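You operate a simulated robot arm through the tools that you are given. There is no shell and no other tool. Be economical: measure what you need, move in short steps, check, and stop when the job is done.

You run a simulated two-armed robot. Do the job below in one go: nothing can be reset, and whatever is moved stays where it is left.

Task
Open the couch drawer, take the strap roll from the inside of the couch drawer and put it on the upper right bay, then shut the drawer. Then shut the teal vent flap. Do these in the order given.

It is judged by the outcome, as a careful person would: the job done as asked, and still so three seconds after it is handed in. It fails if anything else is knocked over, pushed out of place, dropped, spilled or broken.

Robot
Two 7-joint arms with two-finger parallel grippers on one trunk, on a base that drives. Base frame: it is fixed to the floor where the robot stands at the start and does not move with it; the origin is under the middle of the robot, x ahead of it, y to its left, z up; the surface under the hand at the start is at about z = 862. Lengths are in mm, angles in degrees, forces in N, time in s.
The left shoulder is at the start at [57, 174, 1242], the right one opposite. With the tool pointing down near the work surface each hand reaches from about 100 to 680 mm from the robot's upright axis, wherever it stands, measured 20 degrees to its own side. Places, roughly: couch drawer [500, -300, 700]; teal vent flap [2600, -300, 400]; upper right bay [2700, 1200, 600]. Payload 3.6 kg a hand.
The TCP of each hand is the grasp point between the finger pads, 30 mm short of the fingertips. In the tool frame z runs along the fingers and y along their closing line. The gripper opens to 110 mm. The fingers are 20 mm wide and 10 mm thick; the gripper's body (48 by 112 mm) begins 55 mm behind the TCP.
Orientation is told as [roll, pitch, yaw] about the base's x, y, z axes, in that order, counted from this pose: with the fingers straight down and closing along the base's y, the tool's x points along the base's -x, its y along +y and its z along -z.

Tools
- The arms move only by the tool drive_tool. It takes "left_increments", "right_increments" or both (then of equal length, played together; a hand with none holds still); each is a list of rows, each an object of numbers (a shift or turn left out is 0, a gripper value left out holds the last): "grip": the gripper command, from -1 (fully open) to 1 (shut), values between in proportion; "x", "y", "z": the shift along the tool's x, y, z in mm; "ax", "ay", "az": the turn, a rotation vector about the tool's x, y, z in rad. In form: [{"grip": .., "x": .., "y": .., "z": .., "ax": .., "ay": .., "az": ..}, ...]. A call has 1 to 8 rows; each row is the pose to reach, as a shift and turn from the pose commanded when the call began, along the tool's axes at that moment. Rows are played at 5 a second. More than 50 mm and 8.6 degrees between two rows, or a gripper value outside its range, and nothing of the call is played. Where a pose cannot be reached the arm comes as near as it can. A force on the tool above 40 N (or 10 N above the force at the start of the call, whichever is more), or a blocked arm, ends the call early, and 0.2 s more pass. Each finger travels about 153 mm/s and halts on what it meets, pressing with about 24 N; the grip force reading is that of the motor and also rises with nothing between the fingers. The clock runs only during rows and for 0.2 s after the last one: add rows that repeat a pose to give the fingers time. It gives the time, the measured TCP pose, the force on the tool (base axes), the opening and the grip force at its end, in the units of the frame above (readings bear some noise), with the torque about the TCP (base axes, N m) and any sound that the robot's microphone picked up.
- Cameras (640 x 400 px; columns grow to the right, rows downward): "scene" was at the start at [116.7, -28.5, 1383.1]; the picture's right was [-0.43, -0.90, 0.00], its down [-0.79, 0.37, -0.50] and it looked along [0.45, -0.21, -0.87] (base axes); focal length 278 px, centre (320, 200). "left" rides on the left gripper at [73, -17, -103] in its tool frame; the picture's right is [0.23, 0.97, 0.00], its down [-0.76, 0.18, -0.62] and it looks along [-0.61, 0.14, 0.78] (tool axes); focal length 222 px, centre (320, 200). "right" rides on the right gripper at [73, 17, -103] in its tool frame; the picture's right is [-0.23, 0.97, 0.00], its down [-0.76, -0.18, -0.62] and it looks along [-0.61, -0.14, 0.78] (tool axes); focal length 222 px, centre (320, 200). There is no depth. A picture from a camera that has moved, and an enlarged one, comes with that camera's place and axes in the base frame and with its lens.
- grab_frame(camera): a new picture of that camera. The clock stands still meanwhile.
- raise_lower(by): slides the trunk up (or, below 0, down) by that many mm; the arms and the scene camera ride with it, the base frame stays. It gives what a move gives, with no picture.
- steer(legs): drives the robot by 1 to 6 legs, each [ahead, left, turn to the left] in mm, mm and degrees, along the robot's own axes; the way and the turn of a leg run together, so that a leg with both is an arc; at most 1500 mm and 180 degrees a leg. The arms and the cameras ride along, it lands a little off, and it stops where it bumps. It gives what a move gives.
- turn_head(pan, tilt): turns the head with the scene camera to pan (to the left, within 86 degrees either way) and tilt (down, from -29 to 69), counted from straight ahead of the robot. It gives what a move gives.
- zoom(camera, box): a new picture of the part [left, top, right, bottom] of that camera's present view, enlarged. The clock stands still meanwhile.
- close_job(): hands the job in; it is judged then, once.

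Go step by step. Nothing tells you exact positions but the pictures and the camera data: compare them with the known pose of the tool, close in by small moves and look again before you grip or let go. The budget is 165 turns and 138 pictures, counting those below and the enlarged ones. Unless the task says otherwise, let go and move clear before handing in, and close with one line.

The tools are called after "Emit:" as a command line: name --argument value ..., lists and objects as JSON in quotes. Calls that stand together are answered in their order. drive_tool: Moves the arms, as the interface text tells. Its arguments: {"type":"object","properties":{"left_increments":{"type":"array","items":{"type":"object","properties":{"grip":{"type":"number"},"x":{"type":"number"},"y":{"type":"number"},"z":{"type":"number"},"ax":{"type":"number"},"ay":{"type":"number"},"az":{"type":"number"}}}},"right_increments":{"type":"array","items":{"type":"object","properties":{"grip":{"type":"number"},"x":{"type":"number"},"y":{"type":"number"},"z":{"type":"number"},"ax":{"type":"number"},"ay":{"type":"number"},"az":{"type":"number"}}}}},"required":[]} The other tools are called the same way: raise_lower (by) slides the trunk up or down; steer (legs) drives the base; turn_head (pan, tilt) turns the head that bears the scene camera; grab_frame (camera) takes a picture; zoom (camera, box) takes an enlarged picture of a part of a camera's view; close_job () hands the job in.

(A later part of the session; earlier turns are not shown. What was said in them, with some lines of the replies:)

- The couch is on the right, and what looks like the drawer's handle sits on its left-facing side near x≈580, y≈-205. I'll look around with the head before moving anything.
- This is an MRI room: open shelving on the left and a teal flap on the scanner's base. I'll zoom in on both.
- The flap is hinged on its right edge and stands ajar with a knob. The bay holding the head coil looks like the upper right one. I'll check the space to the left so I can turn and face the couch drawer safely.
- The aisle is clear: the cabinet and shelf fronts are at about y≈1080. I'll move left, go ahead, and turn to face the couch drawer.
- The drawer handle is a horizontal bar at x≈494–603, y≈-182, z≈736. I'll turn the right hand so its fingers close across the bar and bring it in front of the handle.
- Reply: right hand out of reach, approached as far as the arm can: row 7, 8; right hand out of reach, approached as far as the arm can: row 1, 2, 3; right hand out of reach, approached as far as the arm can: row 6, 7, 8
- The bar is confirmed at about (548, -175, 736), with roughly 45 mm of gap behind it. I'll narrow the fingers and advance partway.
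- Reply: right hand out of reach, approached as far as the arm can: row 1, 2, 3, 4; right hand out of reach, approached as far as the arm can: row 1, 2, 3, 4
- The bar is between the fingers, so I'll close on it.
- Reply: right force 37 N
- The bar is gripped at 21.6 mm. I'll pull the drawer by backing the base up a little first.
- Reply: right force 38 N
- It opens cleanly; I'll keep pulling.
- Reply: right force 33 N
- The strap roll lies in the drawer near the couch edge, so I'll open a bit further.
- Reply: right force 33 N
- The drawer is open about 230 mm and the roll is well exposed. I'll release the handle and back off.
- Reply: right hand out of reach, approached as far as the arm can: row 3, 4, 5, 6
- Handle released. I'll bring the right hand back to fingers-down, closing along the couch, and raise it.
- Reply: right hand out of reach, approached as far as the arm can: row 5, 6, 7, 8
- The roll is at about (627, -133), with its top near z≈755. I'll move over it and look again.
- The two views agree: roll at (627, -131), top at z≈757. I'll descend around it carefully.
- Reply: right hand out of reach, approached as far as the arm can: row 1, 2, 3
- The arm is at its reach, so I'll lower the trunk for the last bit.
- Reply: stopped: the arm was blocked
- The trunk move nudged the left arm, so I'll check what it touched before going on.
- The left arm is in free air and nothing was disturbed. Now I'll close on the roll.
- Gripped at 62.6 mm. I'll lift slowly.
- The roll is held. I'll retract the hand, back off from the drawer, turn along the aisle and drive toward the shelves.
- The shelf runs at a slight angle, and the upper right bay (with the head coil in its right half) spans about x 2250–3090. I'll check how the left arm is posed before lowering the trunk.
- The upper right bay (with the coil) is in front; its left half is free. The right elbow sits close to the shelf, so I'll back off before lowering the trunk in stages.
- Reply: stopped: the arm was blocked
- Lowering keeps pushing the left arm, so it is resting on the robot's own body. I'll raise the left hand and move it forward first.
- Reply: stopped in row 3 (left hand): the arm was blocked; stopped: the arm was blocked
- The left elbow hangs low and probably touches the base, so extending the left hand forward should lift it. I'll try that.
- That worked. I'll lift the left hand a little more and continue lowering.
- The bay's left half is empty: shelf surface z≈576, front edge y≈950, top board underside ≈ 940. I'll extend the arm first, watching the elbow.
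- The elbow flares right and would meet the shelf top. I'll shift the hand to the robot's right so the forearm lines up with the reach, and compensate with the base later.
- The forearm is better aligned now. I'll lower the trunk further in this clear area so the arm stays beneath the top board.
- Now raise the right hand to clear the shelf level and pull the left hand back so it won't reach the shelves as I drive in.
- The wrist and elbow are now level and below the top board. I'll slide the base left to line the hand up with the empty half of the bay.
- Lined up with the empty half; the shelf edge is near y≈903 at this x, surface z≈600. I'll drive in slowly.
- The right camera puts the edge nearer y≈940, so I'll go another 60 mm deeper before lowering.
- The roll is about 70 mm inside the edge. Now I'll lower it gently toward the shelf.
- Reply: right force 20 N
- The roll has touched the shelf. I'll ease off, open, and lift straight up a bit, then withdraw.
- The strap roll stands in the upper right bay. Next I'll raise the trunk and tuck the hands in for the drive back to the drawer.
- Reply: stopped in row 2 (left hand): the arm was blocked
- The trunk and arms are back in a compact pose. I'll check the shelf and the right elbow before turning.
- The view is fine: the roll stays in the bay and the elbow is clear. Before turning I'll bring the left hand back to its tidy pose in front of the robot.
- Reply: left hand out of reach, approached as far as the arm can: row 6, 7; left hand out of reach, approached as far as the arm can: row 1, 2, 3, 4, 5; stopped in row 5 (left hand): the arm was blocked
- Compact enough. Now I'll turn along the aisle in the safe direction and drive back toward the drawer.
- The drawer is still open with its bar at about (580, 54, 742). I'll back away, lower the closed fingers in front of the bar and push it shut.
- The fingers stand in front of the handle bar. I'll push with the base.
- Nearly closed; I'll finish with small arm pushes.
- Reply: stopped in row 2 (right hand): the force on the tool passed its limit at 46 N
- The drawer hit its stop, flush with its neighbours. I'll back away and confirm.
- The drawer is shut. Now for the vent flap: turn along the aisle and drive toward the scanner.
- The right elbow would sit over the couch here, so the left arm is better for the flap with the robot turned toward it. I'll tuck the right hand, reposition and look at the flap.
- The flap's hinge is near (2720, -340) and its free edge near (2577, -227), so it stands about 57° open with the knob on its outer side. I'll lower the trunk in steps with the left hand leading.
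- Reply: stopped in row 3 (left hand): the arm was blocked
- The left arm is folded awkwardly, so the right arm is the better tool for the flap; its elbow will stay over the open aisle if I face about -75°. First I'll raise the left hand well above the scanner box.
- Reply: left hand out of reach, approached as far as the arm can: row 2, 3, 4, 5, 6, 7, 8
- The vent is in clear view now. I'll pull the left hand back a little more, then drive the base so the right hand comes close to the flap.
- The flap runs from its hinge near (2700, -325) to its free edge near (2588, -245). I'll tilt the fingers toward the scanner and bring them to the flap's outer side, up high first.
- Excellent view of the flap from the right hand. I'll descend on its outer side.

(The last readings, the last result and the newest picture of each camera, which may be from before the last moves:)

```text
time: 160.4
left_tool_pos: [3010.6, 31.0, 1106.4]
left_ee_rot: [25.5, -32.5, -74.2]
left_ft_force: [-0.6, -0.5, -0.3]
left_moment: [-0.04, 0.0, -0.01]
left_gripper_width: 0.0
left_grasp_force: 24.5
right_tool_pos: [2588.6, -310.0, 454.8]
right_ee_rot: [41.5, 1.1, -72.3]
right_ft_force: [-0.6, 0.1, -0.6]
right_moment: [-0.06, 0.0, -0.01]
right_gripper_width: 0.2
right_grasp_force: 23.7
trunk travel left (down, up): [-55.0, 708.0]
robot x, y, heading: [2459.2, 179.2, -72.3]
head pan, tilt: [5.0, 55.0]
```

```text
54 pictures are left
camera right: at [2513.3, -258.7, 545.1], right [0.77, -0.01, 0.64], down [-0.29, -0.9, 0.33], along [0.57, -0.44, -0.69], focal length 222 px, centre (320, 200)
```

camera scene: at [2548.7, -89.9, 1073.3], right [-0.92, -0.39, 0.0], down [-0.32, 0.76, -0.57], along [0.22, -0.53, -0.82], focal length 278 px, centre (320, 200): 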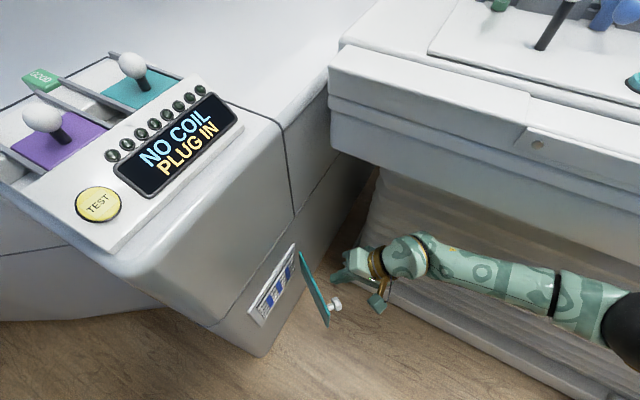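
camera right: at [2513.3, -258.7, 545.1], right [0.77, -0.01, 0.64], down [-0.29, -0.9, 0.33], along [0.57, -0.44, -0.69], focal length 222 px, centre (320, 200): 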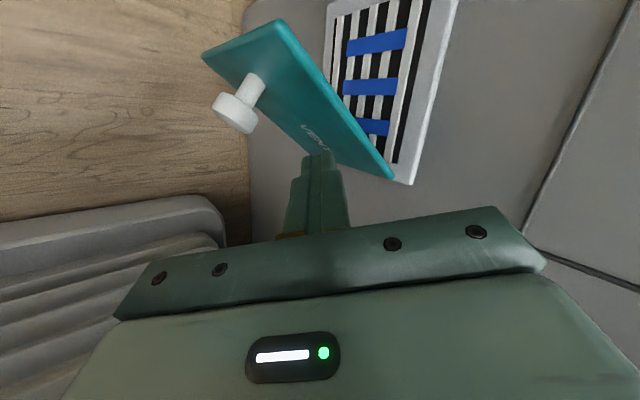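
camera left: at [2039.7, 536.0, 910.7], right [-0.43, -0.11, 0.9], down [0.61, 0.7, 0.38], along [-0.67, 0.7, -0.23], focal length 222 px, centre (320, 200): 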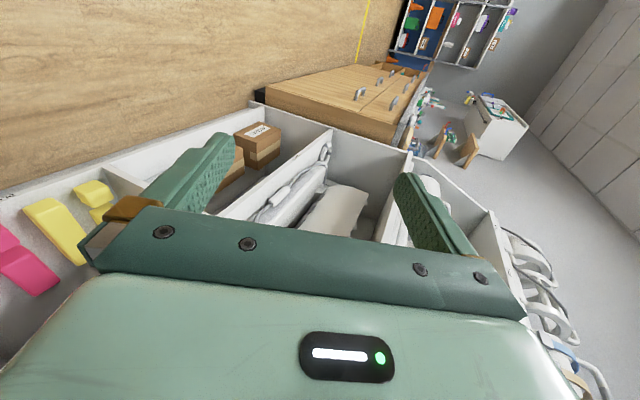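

The fingertips stand 30 mm off the flap's outer face. I'll drop a bit and then sweep the flap along its arc.

Emit:
drive_tool --right_increments '[{"grip": 1, "y": -13, "z": 14}, {"y": -25, "z": 28}]'

Emit:
drive_tool --right_increments '[{"grip": 1, "x": 6, "y": 7, "z": 6}, {"x": 11.7, "y": 14.6, "z": 12.9}, {"x": 17, "y": 22, "z": 19}, {"x": 22.2, "y": 29.3, "z": 25.8}, {"x": 24, "y": 36, "z": 31.7}]'

Emit:
grab_frame --camera "right"

Emit:
zoom --camera "scene" --box '[220, 210, 440, 360]'

```text
time: 161.1
left_tool_pos: [3010.4, 31.7, 1105.1]
left_ee_rot: [25.4, -32.5, -74.1]
left_ft_force: [-0.1, 0.2, 0.9]
left_moment: [-0.01, 0.01, 0.0]
left_gripper_width: 0.0
left_grasp_force: 24.2
right_tool_pos: [2588.8, -309.7, 417.6]
right_ee_rot: [41.5, 1.2, -72.2]
right_ft_force: [-0.3, 0.4, 0.7]
right_moment: [0.0, -0.01, -0.03]
right_gripper_width: 0.0
right_grasp_force: 23.9
trunk travel left (down, up): [-55.0, 708.0]
robot x, y, heading: [2461.5, 181.1, -72.3]
head pan, tilt: [5.0, 55.0]
```

```text
time: 162.2
left_tool_pos: [3011.4, 31.0, 1104.5]
left_ee_rot: [25.4, -32.6, -74.2]
left_ft_force: [-0.1, -1.2, 0.5]
left_moment: [0.04, 0.04, 0.01]
left_gripper_width: 0.0
left_grasp_force: 24.0
right_tool_pos: [2626.6, -271.1, 418.7]
right_ee_rot: [41.5, 1.1, -72.3]
right_ft_force: [0.1, -1.5, -0.4]
right_moment: [0.03, 0.01, -0.01]
right_gripper_width: 0.2
right_grasp_force: 23.9
trunk travel left (down, up): [-55.0, 708.0]
robot x, y, heading: [2455.3, 181.8, -72.3]
head pan, tilt: [5.0, 55.0]
```

```text
53 pictures are left
camera right: at [2551.6, -221.1, 507.8], right [0.77, -0.01, 0.64], down [-0.29, -0.9, 0.33], along [0.57, -0.44, -0.69], focal length 222 px, centre (320, 200)
```

right: 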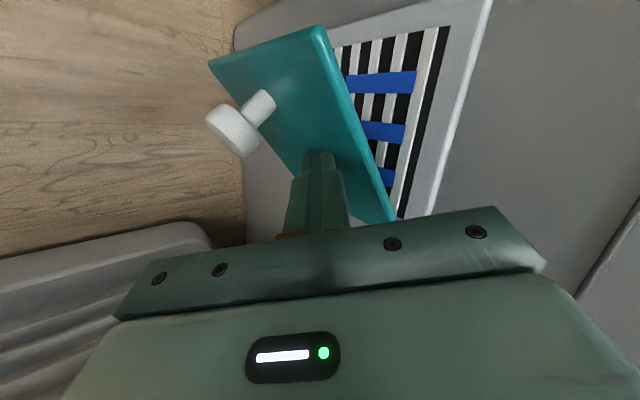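

```text
2.67 times, centred on (330, 285) of scene
camera zoom: at [2548.7, -89.8, 1073.3], right [-0.92, -0.39, 0.0], down [-0.32, 0.76, -0.57], along [0.22, -0.53, -0.82], focal length 741 px, centre (293, -27)
```

zoom: 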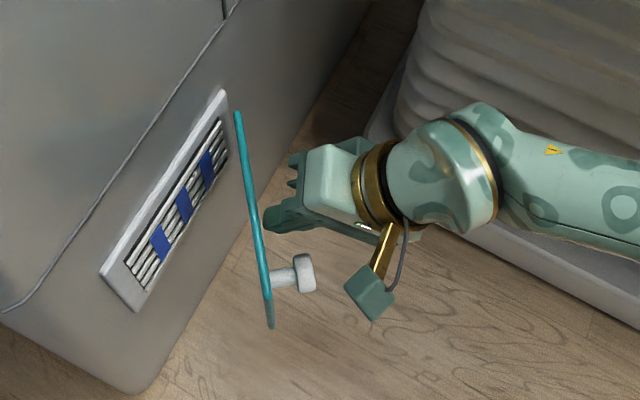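

The flap is moving, now at about 40° open. I'll keep sweeping along the arc.

Emit:
drive_tool --right_increments '[{"grip": 1, "x": 3, "y": 8, "z": 7}, {"x": 6.2, "y": 16, "z": 14.1}, {"x": 7, "y": 25, "z": 22}, {"x": 7, "y": 33.1, "z": 29.2}, {"x": 5, "y": 39, "z": 34.5}, {"x": 3.4, "y": 45.3, "z": 39.9}]'

Emit:
grab_frame --camera "right"

Emit:
zoom --camera "scene" --box '[220, 210, 440, 360]'

```text
time: 163.7
left_tool_pos: [3011.0, 31.5, 1106.5]
left_ee_rot: [25.5, -32.7, -74.3]
left_ft_force: [0.0, 0.8, 0.5]
left_moment: [-0.04, 0.02, 0.01]
left_gripper_width: 0.0
left_grasp_force: 23.9
right_tool_pos: [2683.1, -250.4, 419.2]
right_ee_rot: [41.6, 1.1, -72.3]
right_ft_force: [-0.8, 0.0, 0.0]
right_moment: [0.0, 0.01, 0.0]
right_gripper_width: 0.0
right_grasp_force: 24.4
trunk travel left (down, up): [-55.0, 708.0]
robot x, y, heading: [2455.9, 178.7, -72.5]
head pan, tilt: [5.0, 55.0]
```

```text
51 pictures are left
camera right: at [2608.6, -199.3, 508.2], right [0.77, -0.01, 0.64], down [-0.29, -0.9, 0.33], along [0.57, -0.44, -0.69], focal length 222 px, centre (320, 200)
```

right: 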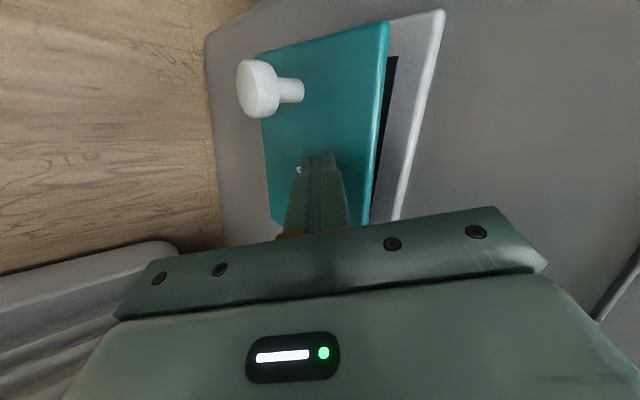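

```text
2.67 times, centred on (330, 285) of scene
camera zoom: at [2548.7, -89.7, 1073.3], right [-0.92, -0.39, 0.0], down [-0.32, 0.76, -0.57], along [0.22, -0.53, -0.82], focal length 741 px, centre (293, -27)
```

zoom: 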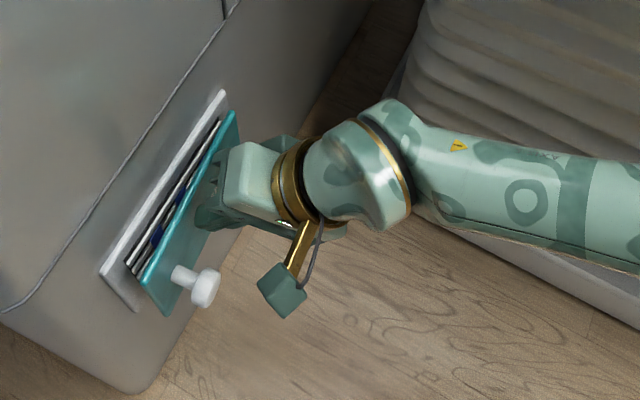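

Almost shut. A few more small pushes until it seats.

Emit:
drive_tool --right_increments '[{"grip": 1, "x": -1.5, "y": 3.6, "z": 3.2}, {"x": -3, "y": 7.2, "z": 6.3}, {"x": -4.5, "y": 10.7, "z": 9.5}, {"x": -6, "y": 14.3, "z": 12.6}, {"x": -7.5, "y": 17.9, "z": 15.8}]'

Emit:
grab_frame --camera "right"

Emit:
zoom --camera "scene" --box '[220, 210, 440, 360]'

```text
time: 164.5
left_tool_pos: [3007.7, 29.3, 1106.6]
left_ee_rot: [25.5, -32.6, -74.4]
left_ft_force: [0.2, 0.4, -0.4]
left_moment: [0.02, 0.01, 0.04]
left_gripper_width: 0.0
left_grasp_force: 23.6
right_tool_pos: [2693.7, -248.9, 417.9]
right_ee_rot: [41.2, 1.4, -72.6]
right_ft_force: [-13.2, 4.4, 13.6]
right_moment: [0.09, -0.18, 0.09]
right_gripper_width: 0.0
right_grasp_force: 23.4
trunk travel left (down, up): [-55.0, 708.0]
robot x, y, heading: [2455.0, 180.8, -72.4]
head pan, tilt: [5.0, 55.0]
stopped in row 4 (right hand): the force on the tool passed its limit at 48 N (the readings are from after the stop); the commanded pose is now the measured one
```

```text
49 pictures are left
camera right: at [2619.0, -199.4, 507.8], right [0.77, -0.01, 0.63], down [-0.29, -0.9, 0.33], along [0.57, -0.44, -0.7], focal length 222 px, centre (320, 200)
```

right: 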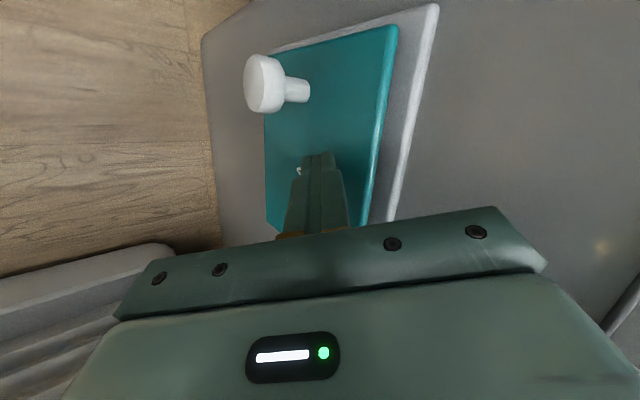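

```text
2.67 times, centred on (330, 285) of scene
camera zoom: at [2546.1, -89.1, 1073.7], right [-0.92, -0.38, 0.0], down [-0.31, 0.76, -0.57], along [0.22, -0.53, -0.82], focal length 741 px, centre (293, -27)
```

zoom: 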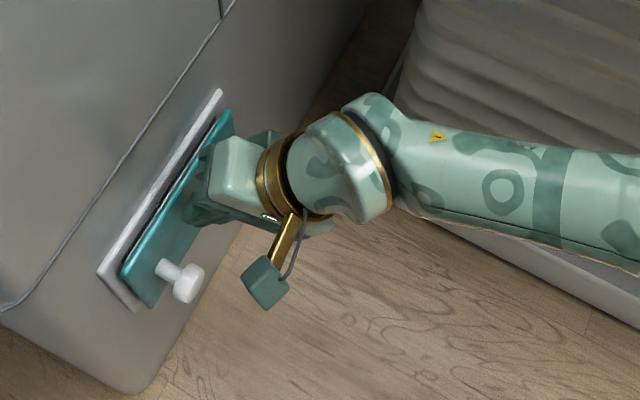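

The flap met a firm stop. I'll back off and look closely.

Emit:
drive_tool --right_increments '[{"grip": 1, "z": -20, "y": -15}, {"z": -45, "y": -35}, {"z": -70, "y": -60}, {"z": -95, "y": -85}]'

Emit:
zoom --camera "scene" --box '[220, 210, 400, 340]'

Emit:
grab_frame --camera "right"

```text
time: 165.5
left_tool_pos: [3009.4, 29.8, 1106.6]
left_ee_rot: [25.4, -32.6, -74.4]
left_ft_force: [-0.3, -0.1, 0.6]
left_moment: [0.03, 0.02, 0.02]
left_gripper_width: 0.0
left_grasp_force: 24.3
right_tool_pos: [2572.8, -287.4, 433.4]
right_ee_rot: [41.2, 1.4, -72.5]
right_ft_force: [0.0, -0.2, -0.2]
right_moment: [0.03, 0.04, -0.01]
right_gripper_width: 0.0
right_grasp_force: 24.2
trunk travel left (down, up): [-55.0, 708.0]
robot x, y, heading: [2452.9, 182.3, -72.5]
head pan, tilt: [5.0, 55.0]
```

```text
3.08 times, centred on (310, 275) of scene
camera zoom: at [2547.2, -89.8, 1073.3], right [-0.92, -0.38, 0.0], down [-0.31, 0.76, -0.57], along [0.22, -0.53, -0.82], focal length 855 px, centre (351, -31)
```

zoom: 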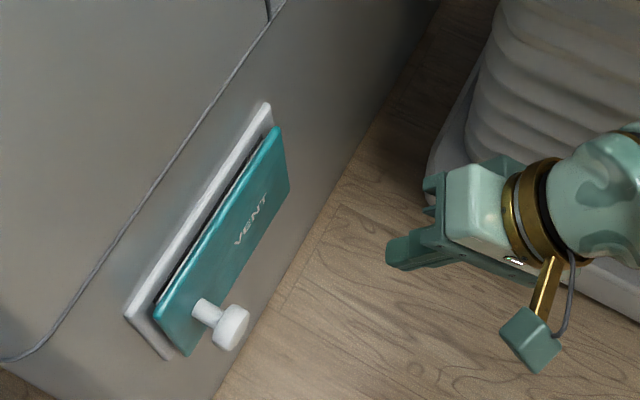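

```text
46 pictures are left
camera right: at [2499.4, -237.6, 522.9], right [0.77, -0.01, 0.64], down [-0.29, -0.9, 0.33], along [0.57, -0.44, -0.7], focal length 222 px, centre (320, 200)
```

right: 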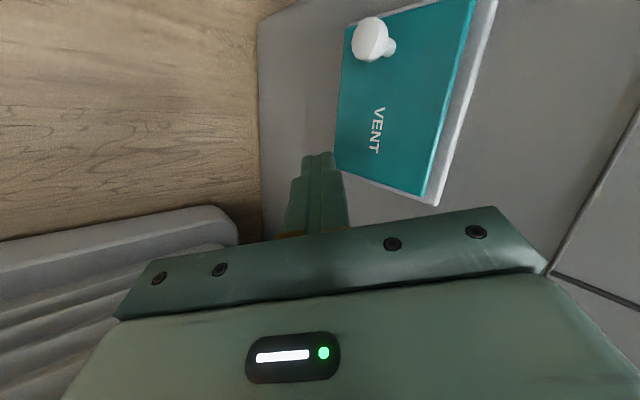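

It looks shut, with perhaps a hairline at the free edge. I'll press once more near the free edge, above the knob, to be sure.

Emit:
drive_tool --right_increments '[{"grip": 1, "x": 11, "y": 32, "z": 20}, {"x": 22, "y": 64, "z": 41}, {"x": 33.3, "y": 96.3, "z": 62.2}, {"x": 31, "y": 101, "z": 66.5}, {"x": 29, "y": 106, "z": 71}, {"x": 27, "y": 111, "z": 75}, {"x": 25.5, "y": 115, "z": 78.5}, {"x": 24.3, "y": 118, "z": 81}]'

Emit:
zoom --camera "scene" --box '[220, 210, 400, 340]'

```text
time: 167.3
left_tool_pos: [3008.4, 31.3, 1106.5]
left_ee_rot: [25.5, -32.7, -74.6]
left_ft_force: [-0.6, 0.8, -0.4]
left_moment: [-0.02, 0.01, 0.01]
left_gripper_width: 0.2
left_grasp_force: 24.1
right_tool_pos: [2698.3, -223.0, 447.6]
right_ee_rot: [40.9, 1.6, -72.7]
right_ft_force: [-27.5, 2.8, 13.0]
right_moment: [0.03, 0.22, -0.01]
right_gripper_width: 0.1
right_grasp_force: 23.8
trunk travel left (down, up): [-55.0, 708.0]
robot x, y, heading: [2458.5, 179.4, -72.7]
head pan, tilt: [5.0, 55.0]
```

```text
3.08 times, centred on (310, 275) of scene
camera zoom: at [2544.8, -89.1, 1073.9], right [-0.92, -0.38, 0.0], down [-0.31, 0.76, -0.57], along [0.22, -0.53, -0.82], focal length 855 px, centre (351, -31)
```

zoom: 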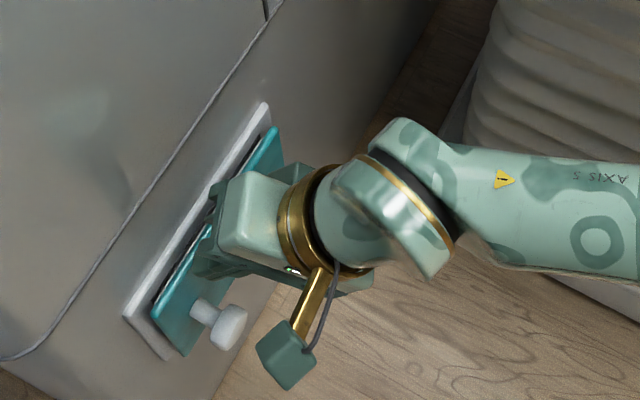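

Emit:
drive_tool --right_increments '[{"grip": 1, "z": -20, "y": -15}, {"z": -45, "y": -40}, {"z": -75, "y": -65}, {"z": -105, "y": -85}, {"z": -140, "y": -85}]'

Emit:
zoom --camera "scene" --box '[240, 220, 360, 320]'

Emit:
grab_frame --camera "right"

```text
time: 168.5
left_tool_pos: [3009.7, 29.8, 1105.7]
left_ee_rot: [25.5, -32.7, -74.3]
left_ft_force: [-0.3, -0.3, 0.8]
left_moment: [0.02, 0.0, 0.01]
left_gripper_width: 0.0
left_grasp_force: 24.1
right_tool_pos: [2553.4, -271.1, 499.6]
right_ee_rot: [41.1, 1.5, -72.4]
right_ft_force: [-0.1, 0.0, -0.1]
right_moment: [-0.03, 0.06, -0.02]
right_gripper_width: 0.1
right_grasp_force: 24.3
trunk travel left (down, up): [-55.0, 708.0]
robot x, y, heading: [2457.4, 186.2, -72.5]
head pan, tilt: [5.0, 55.0]
```

```text
4.00 times, centred on (300, 270) of scene
camera zoom: at [2547.2, -89.6, 1073.4], right [-0.92, -0.38, 0.0], down [-0.31, 0.76, -0.57], along [0.22, -0.53, -0.82], focal length 1111 px, centre (400, -80)
```

zoom: 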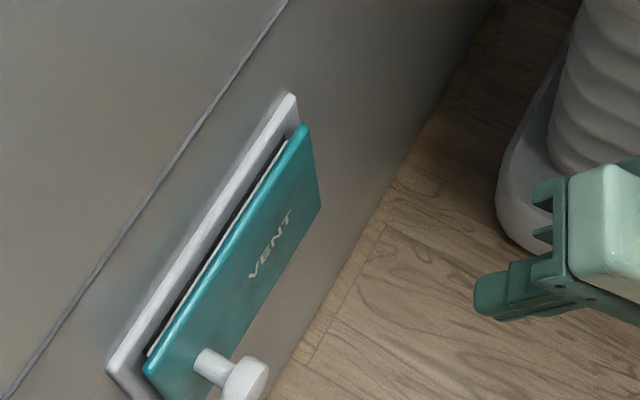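

```text
43 pictures are left
camera right: at [2479.2, -220.6, 590.3], right [0.77, -0.01, 0.63], down [-0.29, -0.9, 0.33], along [0.57, -0.44, -0.7], focal length 222 px, centre (320, 200)
```

right: 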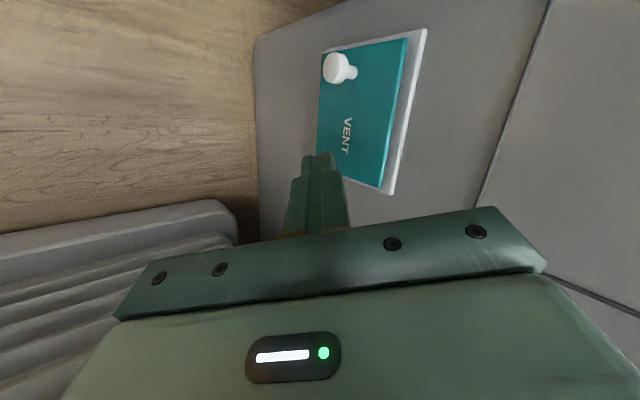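

The flap looks flush. I'll do one more firm press near the free edge and hold briefly so it is fully seated.

Emit:
drive_tool --right_increments '[{"grip": 1, "z": 35, "y": 0}, {"z": 65, "y": 20}, {"z": 95, "y": 45}, {"z": 120, "y": 70}, {"z": 132, "y": 80}, {"z": 140, "y": 86}, {"z": 145, "y": 90}, {"z": 145, "y": 90}]'

Emit:
zoom --camera "scene" --box '[220, 220, 380, 320]'

Emit:
drive_tool --right_increments '[{"grip": 1, "z": -20, "y": -15}, {"z": -45, "y": -40}, {"z": -75, "y": -65}, {"z": -105, "y": -85}, {"z": -140, "y": -85}, {"z": -180, "y": -85}]'

Emit:
zoom --camera "scene" --box '[220, 220, 380, 320]'

```text
time: 170.1
left_tool_pos: [3006.7, 28.8, 1106.9]
left_ee_rot: [25.6, -32.7, -74.5]
left_ft_force: [-0.6, 0.9, 0.6]
left_moment: [-0.02, -0.01, -0.04]
left_gripper_width: 0.2
left_grasp_force: 24.2
right_tool_pos: [2700.1, -223.2, 449.8]
right_ee_rot: [40.7, 1.5, -73.0]
right_ft_force: [-19.9, 4.2, 21.0]
right_moment: [0.14, -0.12, 0.07]
right_gripper_width: 0.3
right_grasp_force: 24.0
trunk travel left (down, up): [-55.0, 708.0]
robot x, y, heading: [2458.2, 179.8, -72.8]
head pan, tilt: [5.0, 55.0]
stopped in row 7 (right hand): the force on the tool passed its limit at 51 N (the readings are from after the stop); the commanded pose is now the measured one
```

```text
4.00 times, centred on (300, 270) of scene
camera zoom: at [2543.6, -88.6, 1074.2], right [-0.93, -0.38, 0.0], down [-0.31, 0.76, -0.57], along [0.22, -0.53, -0.82], focal length 1111 px, centre (400, -80)
```

zoom: 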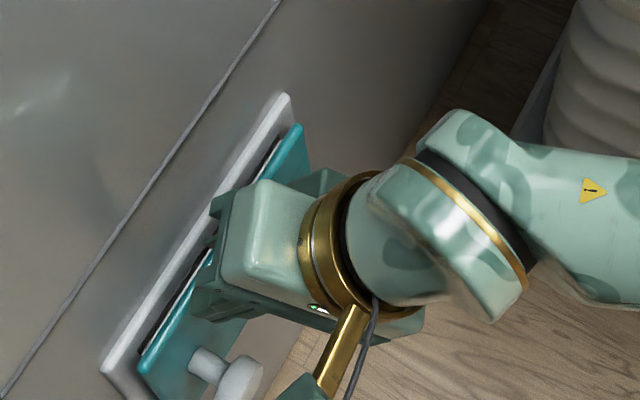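

```text
time: 171.5
left_tool_pos: [3008.6, 29.1, 1105.8]
left_ee_rot: [25.5, -32.6, -74.5]
left_ft_force: [-0.1, 0.3, -0.5]
left_moment: [0.0, -0.03, -0.01]
left_gripper_width: 0.0
left_grasp_force: 24.2
right_tool_pos: [2527.2, -280.4, 530.2]
right_ee_rot: [40.7, 1.5, -72.9]
right_ft_force: [0.4, 0.9, 0.4]
right_moment: [-0.01, -0.02, 0.03]
right_gripper_width: 0.0
right_grasp_force: 24.1
trunk travel left (down, up): [-55.0, 708.0]
robot x, y, heading: [2458.8, 182.8, -72.6]
head pan, tilt: [5.0, 55.0]
```

```text
4.00 times, centred on (300, 270) of scene
camera zoom: at [2545.6, -89.9, 1073.4], right [-0.92, -0.38, 0.0], down [-0.31, 0.76, -0.57], along [0.22, -0.53, -0.82], focal length 1111 px, centre (400, -80)
```

zoom: 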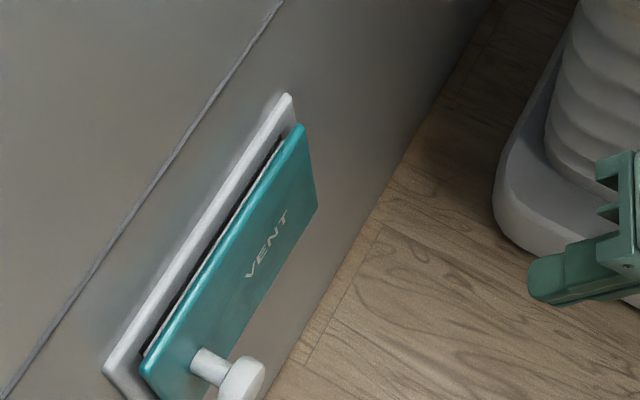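

The strap roll is in the upper right bay, the couch drawer is shut, and the teal vent flap is shut and stayed shut once the hand moved away. Both hands are clear, so I'm handing in.

Emit:
close_job

```text
The job is handed in.
```

The job is handed in: the strap roll is in the upper right bay, the couch drawer is shut, and the teal vent flap is shut, done in the order given. I didn't look at the roll again after leaving the shelf, but nothing I saw came near it afterwards.
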